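You operate a simulated robot arm through the tools that you are given. There is no shell and no other tool. Be economical: measure what you need, move in short steps, check, and stop when the job is done.

Carry out the task below with a simulated robot arm. There is one attempt and no reset: what you move stays moved.

TASK
Set the press slide to at mark 2.
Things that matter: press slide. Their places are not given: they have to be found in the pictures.

It is judged by the outcome, as a careful person would: the job done as asked, and still so three seconds after it is handed in. It fails if anything else is knocked over, pushed out of place, dropped, spilled or broken.

THE ROBOT
A 7-joint arm with a two-finger parallel gripper, fixed in place. Base frame: the origin is at the foot of the arm, x ahead of it, y to its left, z up. Lengths are in m, angles in rad, forces in N, time in s.
Its first joint turns from -1.152 to 1.152 rad. Payload 2.6 kg.
Tool frame: the origin (TCP) lies between the finger pads and is the grasp point; the fingertips stand 0.03 m ahead of it; z points along the fingers, y is the line along which they close. The gripper opens to 0.094 m. The fingers are 0.028 m wide and 0.01 m thick; the gripper's body (0.05 by 0.096 m) begins 0.055 m behind the TCP.
Orientation is that of the tool frame in the base frame, as a unit quaternion [w, x, y, z]. With the fingers straight down and closing along the base's y, the tool's x points along the base's -x, its y along +y and its z along -z.

THE INTERFACE
- The arm moves only by the tool send_rows. Its argument "steps" is one flat list of numbers, 7 for each row, row after row: the turn, a rotation vector about the tool's x, y, z in rad, then the shift along the tool's x, y, z in m, then the gripper command, from -1 (shut) to 1 (fully open), values between in proportion. In form: [ax, ay, az, tx, ty, tz, claw, ax, ay, az, tx, ty, tz, claw, ...]. A call has 1 to 8 rows; each row is the pose to reach, as a shift and turn from the pose commanded when the call began, along the tool's axes at that moment. A row lasts 0.2 s, in which the tool goes at most 0.05 m and 0.15 rad; a call with a longer step from one row to the next is refused whole, and so is a gripper value outside its range. A pose out of reach is approached as far as the arm can. The call stops where the force on the tool passes 40 N (or 10 N more than at its start, if that is more) or the arm is blocked; 0.2 s more then pass. The fingers move at their own pace (about 0.072 m/s each) and stop on an object; they squeeze with about 25 N. The grip force told is the motor's: it shows also when the fingers shut on nothing. Time passes only in rows, and 0.2 s behind the last, so rows that repeat a pose let the fingers close. It gives the time, the measured TCP pose, the force on the tool (base axes), the opening and the grip force at its end, in the units of the frame above (readings bear some noise).
- Cameras (640 x 400 px; columns grow to the right, rows downward): "scene" is fixed at [0.0373, 0.4565, 0.5666]; the picture's right is [-0.57, -0.82, 0.00], its down [-0.54, 0.37, -0.76] and it looks along [0.63, -0.43, -0.65] (base axes); focal length 352 px, centre (320, 200). "wrist" rides on the gripper at [-0.037, 0, -0.058] in the tool frame; the picture's right is [0.00, -1.00, 0.00], its down [0.97, 0.00, -0.24] and it looks along [0.24, 0.00, 0.97] (tool axes); focal length 218 px, centre (320, 200).
- grab_frame(camera): a new picture of that camera. No time passes.
- probe_pixels(camera, pixels): for up to 12 pixels [column, row] of the newest picture of that camera ("zoom" is the newest enlarged one), the place [x, y, z] in the base frame of the surface seen there, good to about 0.002 m, but the place of the scene camera against the robot may be out by one fixed shift of up to 0.025 m in any direction. No time passes.
- close_up(camera, box): a new picture of the part [left, top, right, bottom] of that camera's present view, enlarged. No time passes.
- job_done(): hands the job in; it is judged then, once.

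Work in short steps. Measure before you move; look again where a grasp or a placing could have gone wrong, and mend it. You have 60 turns and 30 pictures in all, the two below and enlarged ones among them. Open the gripper and draw the arm clear of the work before you hand the job in, unless the task says otherwise; then end with one line.

The tools are called as name(argument=value, ...) on one line, values as JSON. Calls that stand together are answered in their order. send_rows: Moves the arm, as the interface text tells. Its arguments: {"type":"object","properties":{"steps":{"type":"array","items":{"type":"number"}}},"required":["steps"]} The other tools are called the same way: grab_frame (camera) takes a picture; probe_pixels (camera, pixels) gives the place of the surface under pixels of a picture; close_up (camera, box) takes an enlarged picture of a part of a camera's view; job_done () hands the job in.

At the start:

```text
time: 0.0
tool_pos: [0.2282, 0.2864, 0.3005]
orientation: [0.001, 0.0, 1.0, 0.0]
wrist_force: [-0.8, -0.3, 0.1]
opening: 0.0938
grasp_force: 0.2
```

scene: 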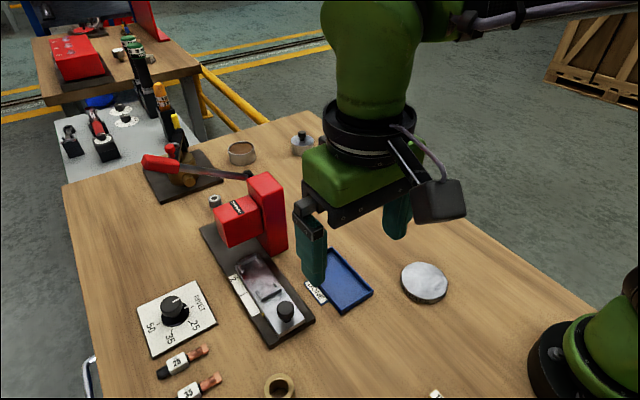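
wrist: 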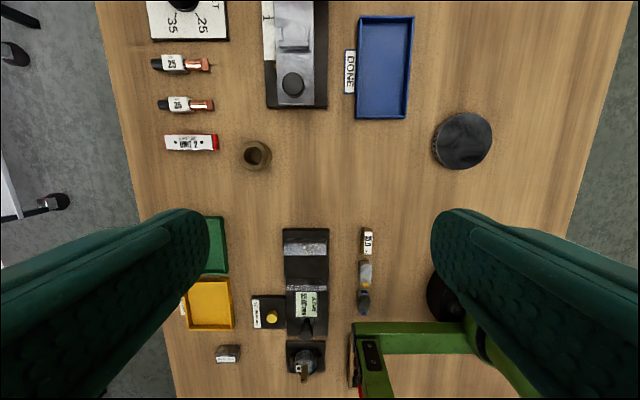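

The press with its slide and knob sits around scene pixel (265,290). I'll enlarge that area to read the marks.

close_up(camera="scene", box=[190, 210, 330, 350])

close_up(camera="wrist", box=[230, 0, 350, 120])

```text
2.86 times, centred on (260, 280) of scene
```

zoom: 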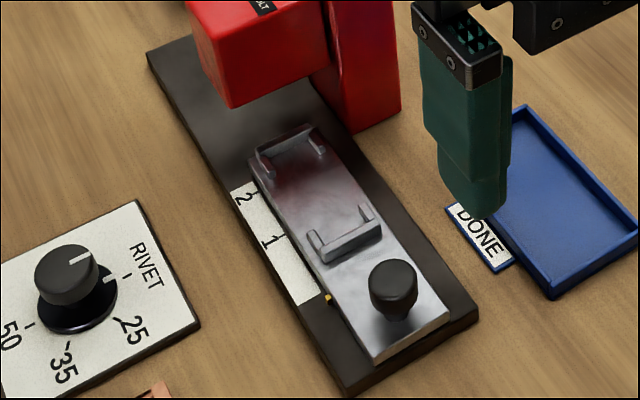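

```text
3.33 times, centred on (290, 60) of wrist
```

zoom: 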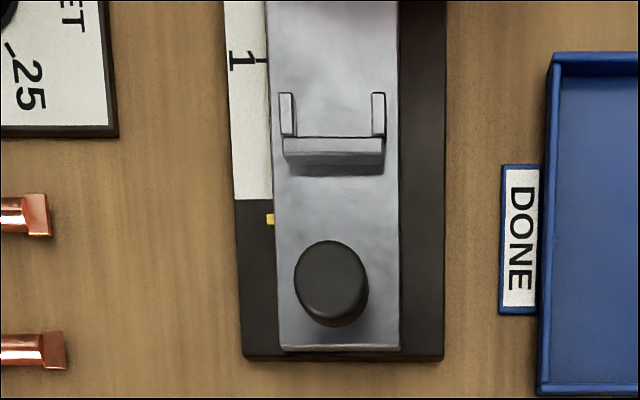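

The slide's yellow pointer is the index, at wrist zoom (270,219). It has to go to the "2" tick, further from me past "1". I'll probe the knob, pointer and ticks in both views.

probe_pixels(camera="zoom", pixels=[[270, 219], [262, 62], [330, 280], [310, 260], [340, 340], [420, 340], [300, 285], [362, 285], [330, 245], [335, 150], [250, 350], [330, 20]])

probe_pixels(camera="scene", pixels=[[262.4, 313.9], [236.6, 276.5], [247.8, 292.6], [285, 306], [268, 300], [238, 230], [262, 215], [230, 245]])

close_up(camera="scene", box=[220, 260, 280, 320])

```text
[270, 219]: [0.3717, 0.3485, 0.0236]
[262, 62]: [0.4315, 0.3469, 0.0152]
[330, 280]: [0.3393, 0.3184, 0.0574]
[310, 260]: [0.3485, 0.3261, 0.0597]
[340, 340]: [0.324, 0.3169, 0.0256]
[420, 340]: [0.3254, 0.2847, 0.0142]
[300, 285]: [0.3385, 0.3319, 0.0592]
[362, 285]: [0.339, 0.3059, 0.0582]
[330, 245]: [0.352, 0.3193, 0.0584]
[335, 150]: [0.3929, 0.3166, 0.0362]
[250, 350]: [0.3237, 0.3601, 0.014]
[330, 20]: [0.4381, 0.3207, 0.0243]
```

```text
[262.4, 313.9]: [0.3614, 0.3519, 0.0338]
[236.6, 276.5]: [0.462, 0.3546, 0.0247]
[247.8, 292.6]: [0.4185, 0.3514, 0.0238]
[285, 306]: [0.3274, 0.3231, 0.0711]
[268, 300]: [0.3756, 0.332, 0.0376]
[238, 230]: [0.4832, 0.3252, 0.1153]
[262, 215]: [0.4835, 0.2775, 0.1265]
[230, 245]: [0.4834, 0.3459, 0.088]
```

```text
6.67 times, centred on (250, 290) of scene
```

zoom: 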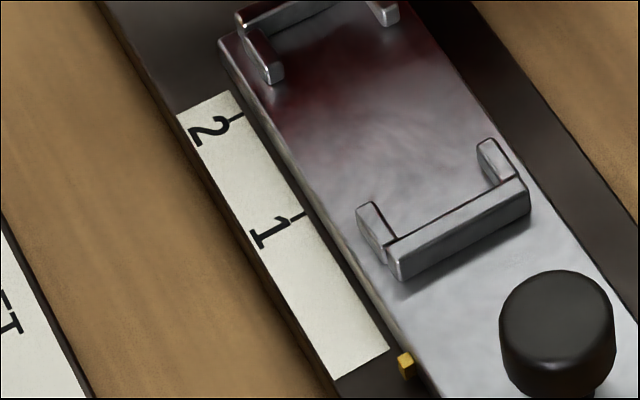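

I'll get the tick and pointer places from this zoom, and the table height from both cameras.

probe_pixels(camera="zoom", pixels=[[240, 116], [232, 120], [299, 216], [292, 218], [404, 366], [407, 355], [555, 300], [60, 150], [510, 330], [605, 330], [222, 45], [140, 60]])

probe_pixels(camera="wrist", pixels=[[230, 60], [340, 100], [340, 160], [290, 75], [260, 50], [300, 250], [215, 160]])

```text
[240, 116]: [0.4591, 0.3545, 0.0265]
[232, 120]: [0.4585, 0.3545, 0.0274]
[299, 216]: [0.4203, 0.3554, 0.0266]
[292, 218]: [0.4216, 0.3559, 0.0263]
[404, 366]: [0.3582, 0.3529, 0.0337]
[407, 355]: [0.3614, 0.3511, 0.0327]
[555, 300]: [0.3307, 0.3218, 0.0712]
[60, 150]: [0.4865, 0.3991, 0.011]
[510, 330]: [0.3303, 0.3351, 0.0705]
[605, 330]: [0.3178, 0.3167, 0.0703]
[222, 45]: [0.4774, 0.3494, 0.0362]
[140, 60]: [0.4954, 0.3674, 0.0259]
```

```text
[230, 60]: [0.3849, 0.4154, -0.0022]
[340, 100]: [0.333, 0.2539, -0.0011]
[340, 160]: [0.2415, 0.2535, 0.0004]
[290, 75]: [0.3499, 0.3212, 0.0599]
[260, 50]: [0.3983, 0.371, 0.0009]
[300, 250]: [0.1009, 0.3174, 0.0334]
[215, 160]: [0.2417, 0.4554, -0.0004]
```

Wrist readings put the knob centre near (0.339, 0.319), with its top at z 0.059 and the table near 0, which doesn't match the quoted 0.051. Pointer to mark 2 is about 0.0985 m along +x. I'll move to just above the knob, gripping about 10 mm behind its centre so the wrist camera stays clear of the press head, then look again.

send_rows(steps=[0, 0, 0, -0.02, 0.007, 0.03, 1, 0, 0, 0, -0.04, 0.013, 0.06, 1, 0, 0, 0, -0.06, 0.02, 0.09, 1, 0, 0, 0, -0.08, 0.027, 0.12, 1, 0, 0, 0, -0.1, 0.033, 0.15, 1, 0, 0, 0, -0.1, 0.033, 0.17, 1, 0, 0, 0, -0.1, 0.033, 0.17, 1])

grab_frame(camera="wrist")

grab_frame(camera="scene")

```text
time: 1.6
tool_pos: [0.3271, 0.3191, 0.1301]
orientation: [0.001, -0.001, 1.0, 0.0]
wrist_force: [0.3, 0.6, 0.1]
opening: 0.0938
grasp_force: 0.1
```

```text
24 pictures are left
```

wrist: 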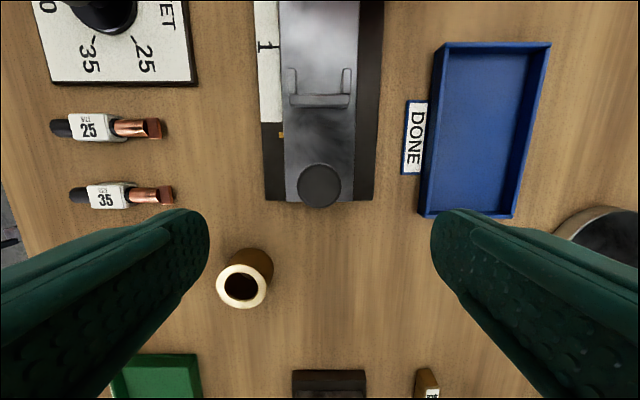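

```text
23 pictures are left
```

scene: 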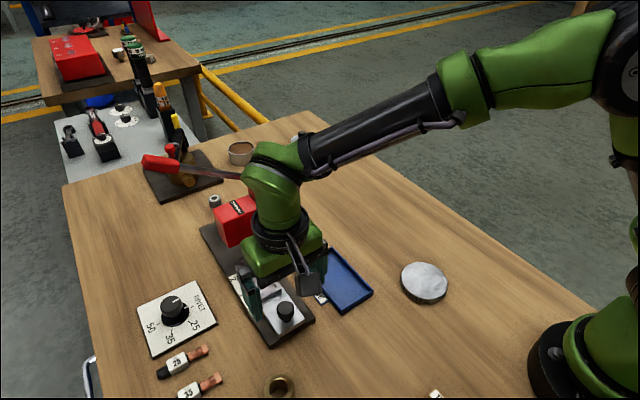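

The view fits the nominal geometry. I'll re-measure the knob, pointer and tick from here.

probe_pixels(camera="wrist", pixels=[[320, 185], [302, 185], [338, 185], [320, 168], [320, 200], [281, 134], [275, 45], [320, 140], [255, 190], [400, 200], [320, 205], [300, 198]])

probe_pixels(camera="scene", pixels=[[235, 200], [225, 235], [245, 235], [250, 225], [225, 210], [245, 200], [285, 305]])

```text
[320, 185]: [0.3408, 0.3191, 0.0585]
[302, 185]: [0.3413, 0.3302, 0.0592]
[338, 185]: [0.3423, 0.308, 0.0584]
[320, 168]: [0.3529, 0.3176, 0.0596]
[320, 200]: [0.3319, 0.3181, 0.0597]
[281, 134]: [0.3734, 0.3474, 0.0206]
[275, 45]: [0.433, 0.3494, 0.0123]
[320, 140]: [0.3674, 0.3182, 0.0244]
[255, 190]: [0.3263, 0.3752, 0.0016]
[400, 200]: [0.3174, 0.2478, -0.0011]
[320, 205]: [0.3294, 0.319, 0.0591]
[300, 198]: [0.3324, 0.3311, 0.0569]
```

```text
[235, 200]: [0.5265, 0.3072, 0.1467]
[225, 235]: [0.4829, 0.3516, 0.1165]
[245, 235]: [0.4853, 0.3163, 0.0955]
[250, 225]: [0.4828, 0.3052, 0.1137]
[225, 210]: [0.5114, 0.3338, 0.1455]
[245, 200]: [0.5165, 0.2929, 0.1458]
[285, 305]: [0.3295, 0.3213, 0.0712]
```

Knob centre is at (0.341, 0.319), top 0.059, with the slide surface at 0.024. I'll descend to TCP z 0.065 (tips at 0.035) and close on it.

send_rows(steps=[0, 0, 0, -0.004, 0, 0.02, 1, 0, 0, 0, -0.004, 0, 0.04, 1, 0, 0, 0, -0.004, 0, 0.055, 1, 0, 0, 0, -0.004, 0, 0.065, 1, 0, 0, 0, -0.004, 0, 0.065, -1, 0, 0, 0, -0.004, 0, 0.065, -1, 0, 0, 0, -0.004, 0, 0.065, -1, 0, 0, 0, -0.004, 0, 0.065, -1])

grab_frame(camera="wrist")

```text
time: 3.4
tool_pos: [0.33, 0.3199, 0.0674]
orientation: [0.0, 0.0, 1.0, 0.001]
wrist_force: [-0.3, 2.0, -4.1]
opening: 0.027
grasp_force: 45.1
```

```text
22 pictures are left
```

wrist: 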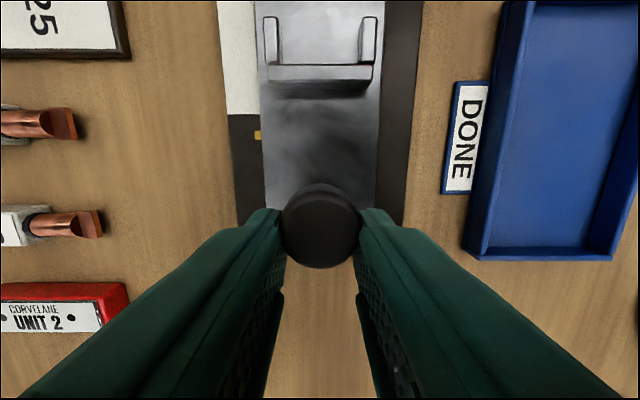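

The knob is gripped (opening 0.027). I'll slide it +0.07 m along x in small rows, then measure.

send_rows(steps=[0, 0, 0, -0.01, 0, 0, -1, 0, 0, 0, -0.02, 0, 0, -1, 0, 0, 0, -0.03, 0, 0, -1, 0, 0, 0, -0.04, 0, 0, -1, 0, 0, 0, -0.05, 0, 0, -1, 0, 0, 0, -0.06, 0, 0, -1, 0, 0, 0, -0.07, 0, 0, -1, 0, 0, 0, -0.07, 0, 0, -1])

close_up(camera="scene", box=[190, 200, 330, 340])

grab_frame(camera="wrist")

```text
time: 5.2
tool_pos: [0.4021, 0.3201, 0.0665]
orientation: [0.0, -0.001, 1.0, 0.0]
wrist_force: [-1.1, 16.2, -0.2]
opening: 0.0272
grasp_force: 44.9
```

```text
2.86 times, centred on (260, 270) of scene
```

zoom: 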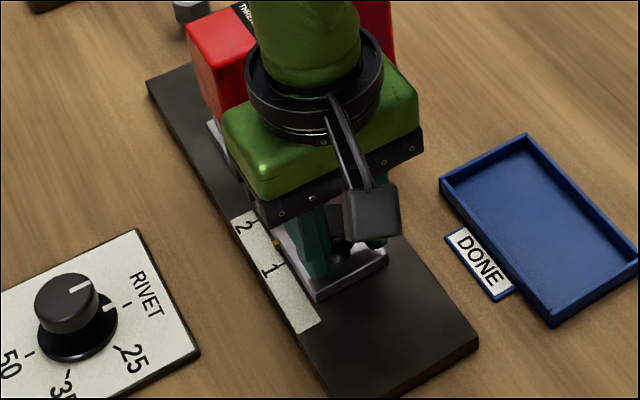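

```text
20 pictures are left
```

wrist: 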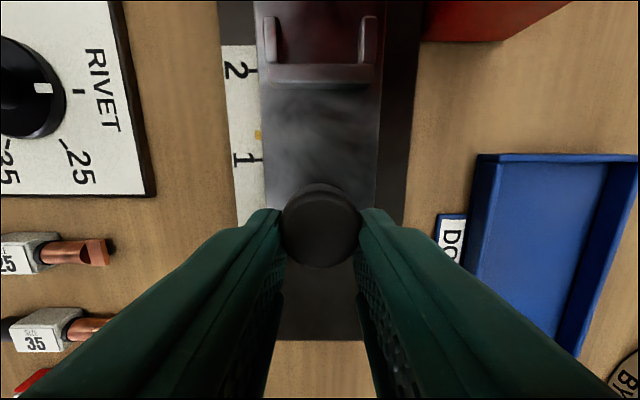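

The pointer at wrist (258,134) is now between ticks 1 (row 160) and 2 (row 71). I'll measure what is left.

close_up(camera="wrist", box=[210, 40, 310, 180])

probe_pixels(camera="wrist", pixels=[[258, 134], [258, 131], [258, 138], [252, 71], [254, 71], [258, 160], [260, 160], [320, 75]])

```text
2.86 times, centred on (260, 110) of wrist
```

zoom: 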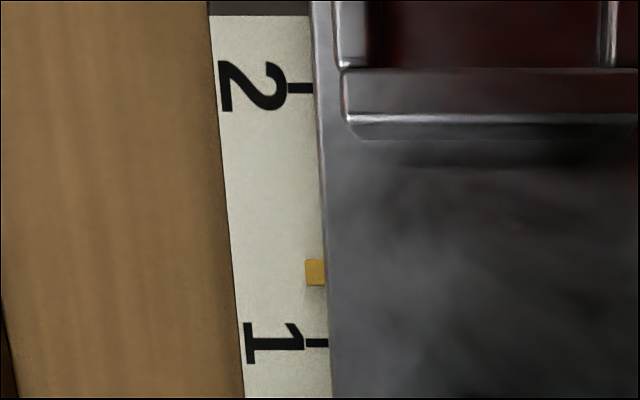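

```text
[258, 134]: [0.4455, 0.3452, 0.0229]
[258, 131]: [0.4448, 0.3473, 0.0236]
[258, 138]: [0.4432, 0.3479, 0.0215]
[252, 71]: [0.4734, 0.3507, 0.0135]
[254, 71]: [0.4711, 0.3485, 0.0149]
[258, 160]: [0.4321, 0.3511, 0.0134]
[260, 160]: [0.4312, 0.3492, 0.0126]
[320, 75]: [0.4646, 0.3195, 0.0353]
```

Tick 2 is at x≈0.472 and the pointer at 0.4445, so about 0.0275 remains. I'll move 0.024 and re-check.

send_rows(steps=[0, 0, 0, -0.006, 0, 0, -1, 0, 0, 0, -0.012, 0, 0, -1, 0, 0, 0, -0.018, 0, 0, -1, 0, 0, 0, -0.024, 0, 0, -1, 0, 0, 0, -0.024, 0, 0, -1])

close_up(camera="wrist", box=[210, 70, 310, 170])

close_up(camera="scene", box=[190, 200, 330, 340])

```text
time: 6.4
tool_pos: [0.4251, 0.3193, 0.0665]
orientation: [-0.001, -0.001, 1.0, 0.001]
wrist_force: [-0.4, 21.0, -11.4]
opening: 0.0271
grasp_force: 45.5
```

```text
4.00 times, centred on (260, 120) of wrist
```

zoom: 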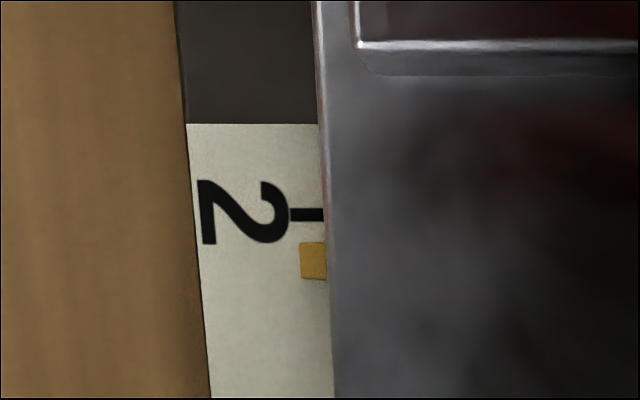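

```text
2.86 times, centred on (260, 270) of scene
```

zoom: 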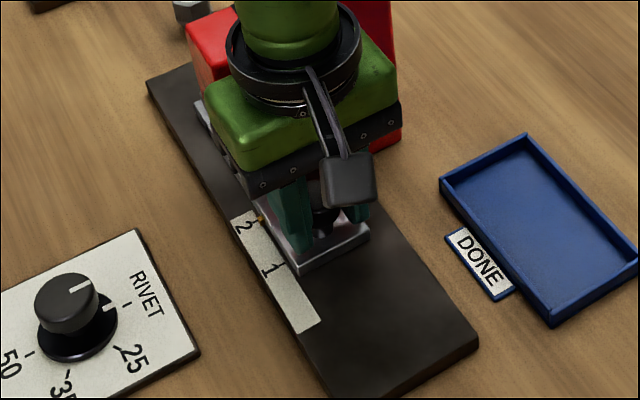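

By ray geometry the pointer is at about 0.4667 and the tick at about 0.472, leaving roughly 5 mm. I'll move 4.5 mm more and check.

send_rows(steps=[0, 0, 0, -0.0025, 0, 0, -1, 0, 0, 0, -0.0045, 0, 0, -1, 0, 0, 0, -0.0045, 0, 0, -1])

close_up(camera="scene", box=[230, 260, 270, 300])

close_up(camera="wrist", box=[230, 100, 290, 160])

```text
time: 7.2
tool_pos: [0.4287, 0.3202, 0.0666]
orientation: [-0.001, -0.001, 1.0, 0.001]
wrist_force: [1.8, 18.3, -6.9]
opening: 0.0271
grasp_force: 45.0
```

```text
10.00 times, centred on (250, 280) of scene
```

zoom: 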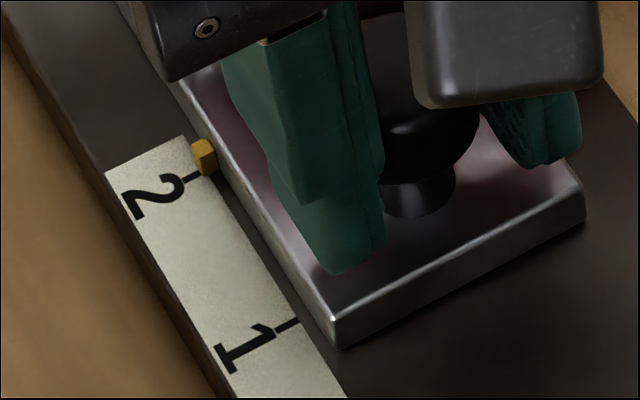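

```text
6.67 times, centred on (260, 130) of wrist
```

zoom: 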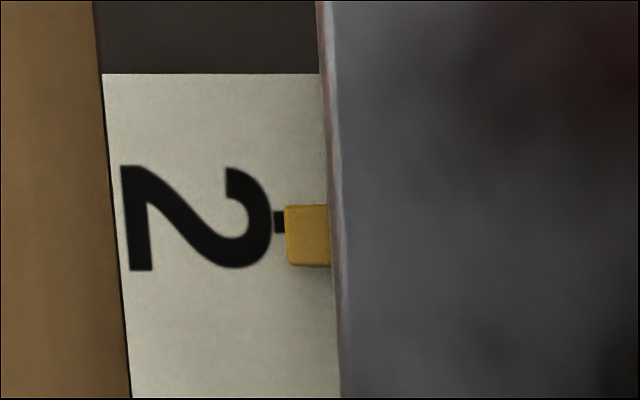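

The pointer is about 1.2 mm short of the tick (zoom row 236 against 222). I'll nudge it 1.3 mm.

send_rows(steps=[0, 0, 0, -0.0013, 0, 0, -1, 0, 0, 0, -0.0013, 0, 0, -1])

close_up(camera="wrist", box=[230, 100, 290, 160])

```text
time: 7.8
tool_pos: [0.4311, 0.3205, 0.0678]
orientation: [-0.001, 0.0, 1.0, 0.001]
wrist_force: [-0.8, 16.8, -5.4]
opening: 0.0269
grasp_force: 45.4
```

```text
6.67 times, centred on (260, 130) of wrist
```

zoom: 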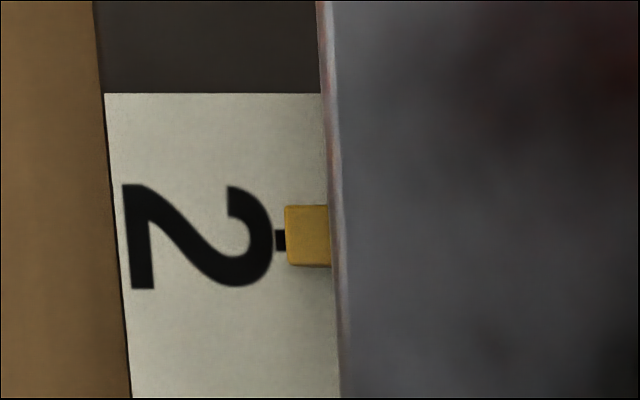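

Allowing for parallax, the pointer is on tick 2. I'll open part way, rise straight up and back off.

send_rows(steps=[0, 0, 0, 0, 0, 0, 0.3, 0, 0, 0, 0, 0, 0, 0.3, 0, 0, 0, 0, 0, 0, 0.3, 0, 0, 0, 0, 0, -0.03, 0.3, 0, 0, 0, 0, 0, -0.06, 0.3, 0, 0, 0, 0.03, 0, -0.09, 0.3, 0, 0, 0, 0.07, 0, -0.11, 0.3, 0, 0, 0, 0.07, 0, -0.11, 1])

grab_frame(camera="wrist")

close_up(camera="scene", box=[230, 260, 270, 300])

```text
time: 9.6
tool_pos: [0.3624, 0.3187, 0.1751]
orientation: [0.0, -0.001, 1.0, 0.0]
wrist_force: [1.0, 0.1, -0.1]
opening: 0.0938
grasp_force: 0.1
```

```text
13 pictures are left
```

wrist: 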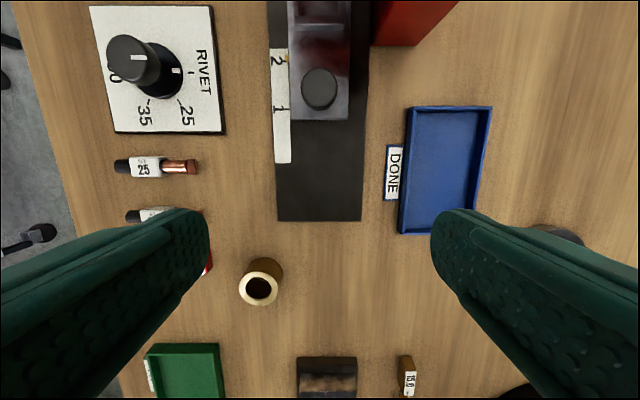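

```text
10.00 times, centred on (250, 280) of scene
```

zoom: 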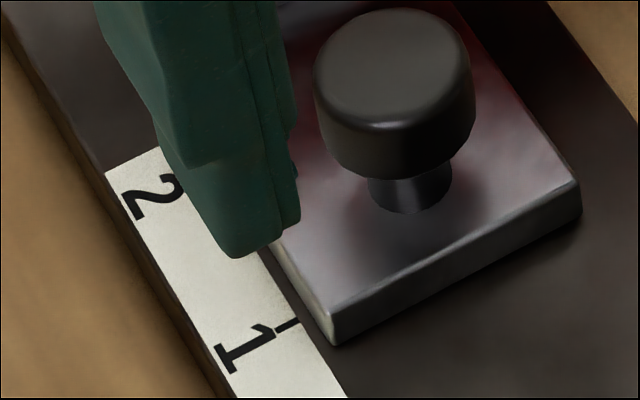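

The slide stayed near the mark after release. I'll move the arm further back for a clear view to verify.

send_rows(steps=[0, 0, 0, 0.03, 0, -0.03, 1, 0, 0, 0, 0.06, 0, -0.06, 1, 0, 0, 0, 0.09, 0, -0.09, 1, 0, 0, 0, 0.11, 0, -0.11, 1, 0, 0, 0, 0.11, 0, -0.11, 1])

close_up(camera="scene", box=[225, 260, 265, 300])

grab_frame(camera="scene")

```text
time: 10.8
tool_pos: [0.2518, 0.3193, 0.2861]
orientation: [0.001, 0.0, 1.0, 0.001]
wrist_force: [0.4, 0.6, -0.4]
opening: 0.0941
grasp_force: 0.0
```

```text
10.00 times, centred on (245, 280) of scene
```

zoom: 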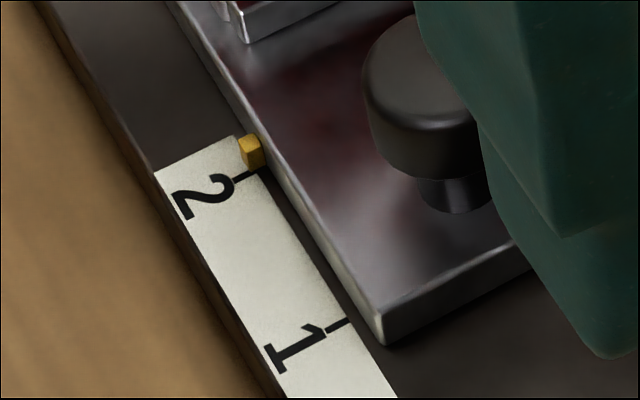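

```text
10 pictures are left
```

scene: 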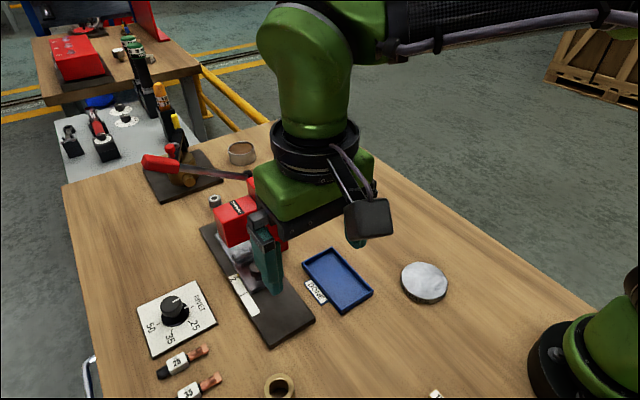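

The view is clear now. I'll do one final numeric check of the pointer against the tick.

probe_pixels(camera="zoom", pixels=[[248, 142], [245, 155], [257, 155], [250, 136], [252, 144], [236, 179], [245, 176], [254, 173], [336, 326], [345, 322]])

close_up(camera="wrist", box=[230, 0, 350, 120])

```text
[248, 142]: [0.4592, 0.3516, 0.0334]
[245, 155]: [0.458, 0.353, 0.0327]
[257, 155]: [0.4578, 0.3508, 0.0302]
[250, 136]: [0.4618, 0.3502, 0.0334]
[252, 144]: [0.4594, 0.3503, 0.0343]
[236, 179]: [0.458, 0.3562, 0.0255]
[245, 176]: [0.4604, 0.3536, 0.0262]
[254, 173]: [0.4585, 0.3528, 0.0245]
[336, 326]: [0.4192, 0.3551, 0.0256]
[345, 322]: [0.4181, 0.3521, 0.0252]
```

```text
3.33 times, centred on (290, 60) of wrist
```

zoom: 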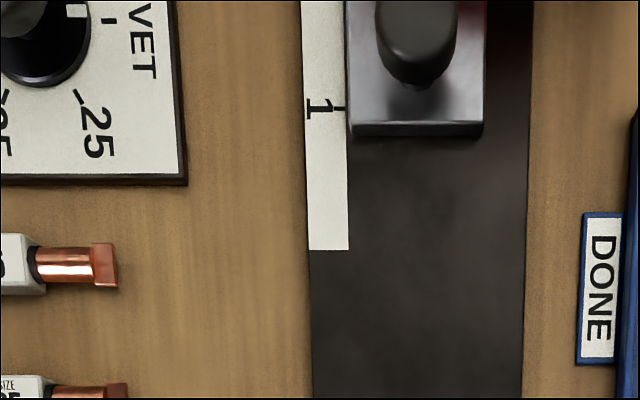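

Pointer x ≈ 0.4595 and tick 2 x ≈ 0.459 in the same frame, so they agree. The gripper is open and the arm is clear, so I'm handing in.

job_done()

```text
The job is handed in.
```

The press slide is set at mark 2: its pointer lines up with the tick to within the measuring error (about 2 mm). The gripper is open, the arm is clear, and nothing else looked disturbed in the last pictures.
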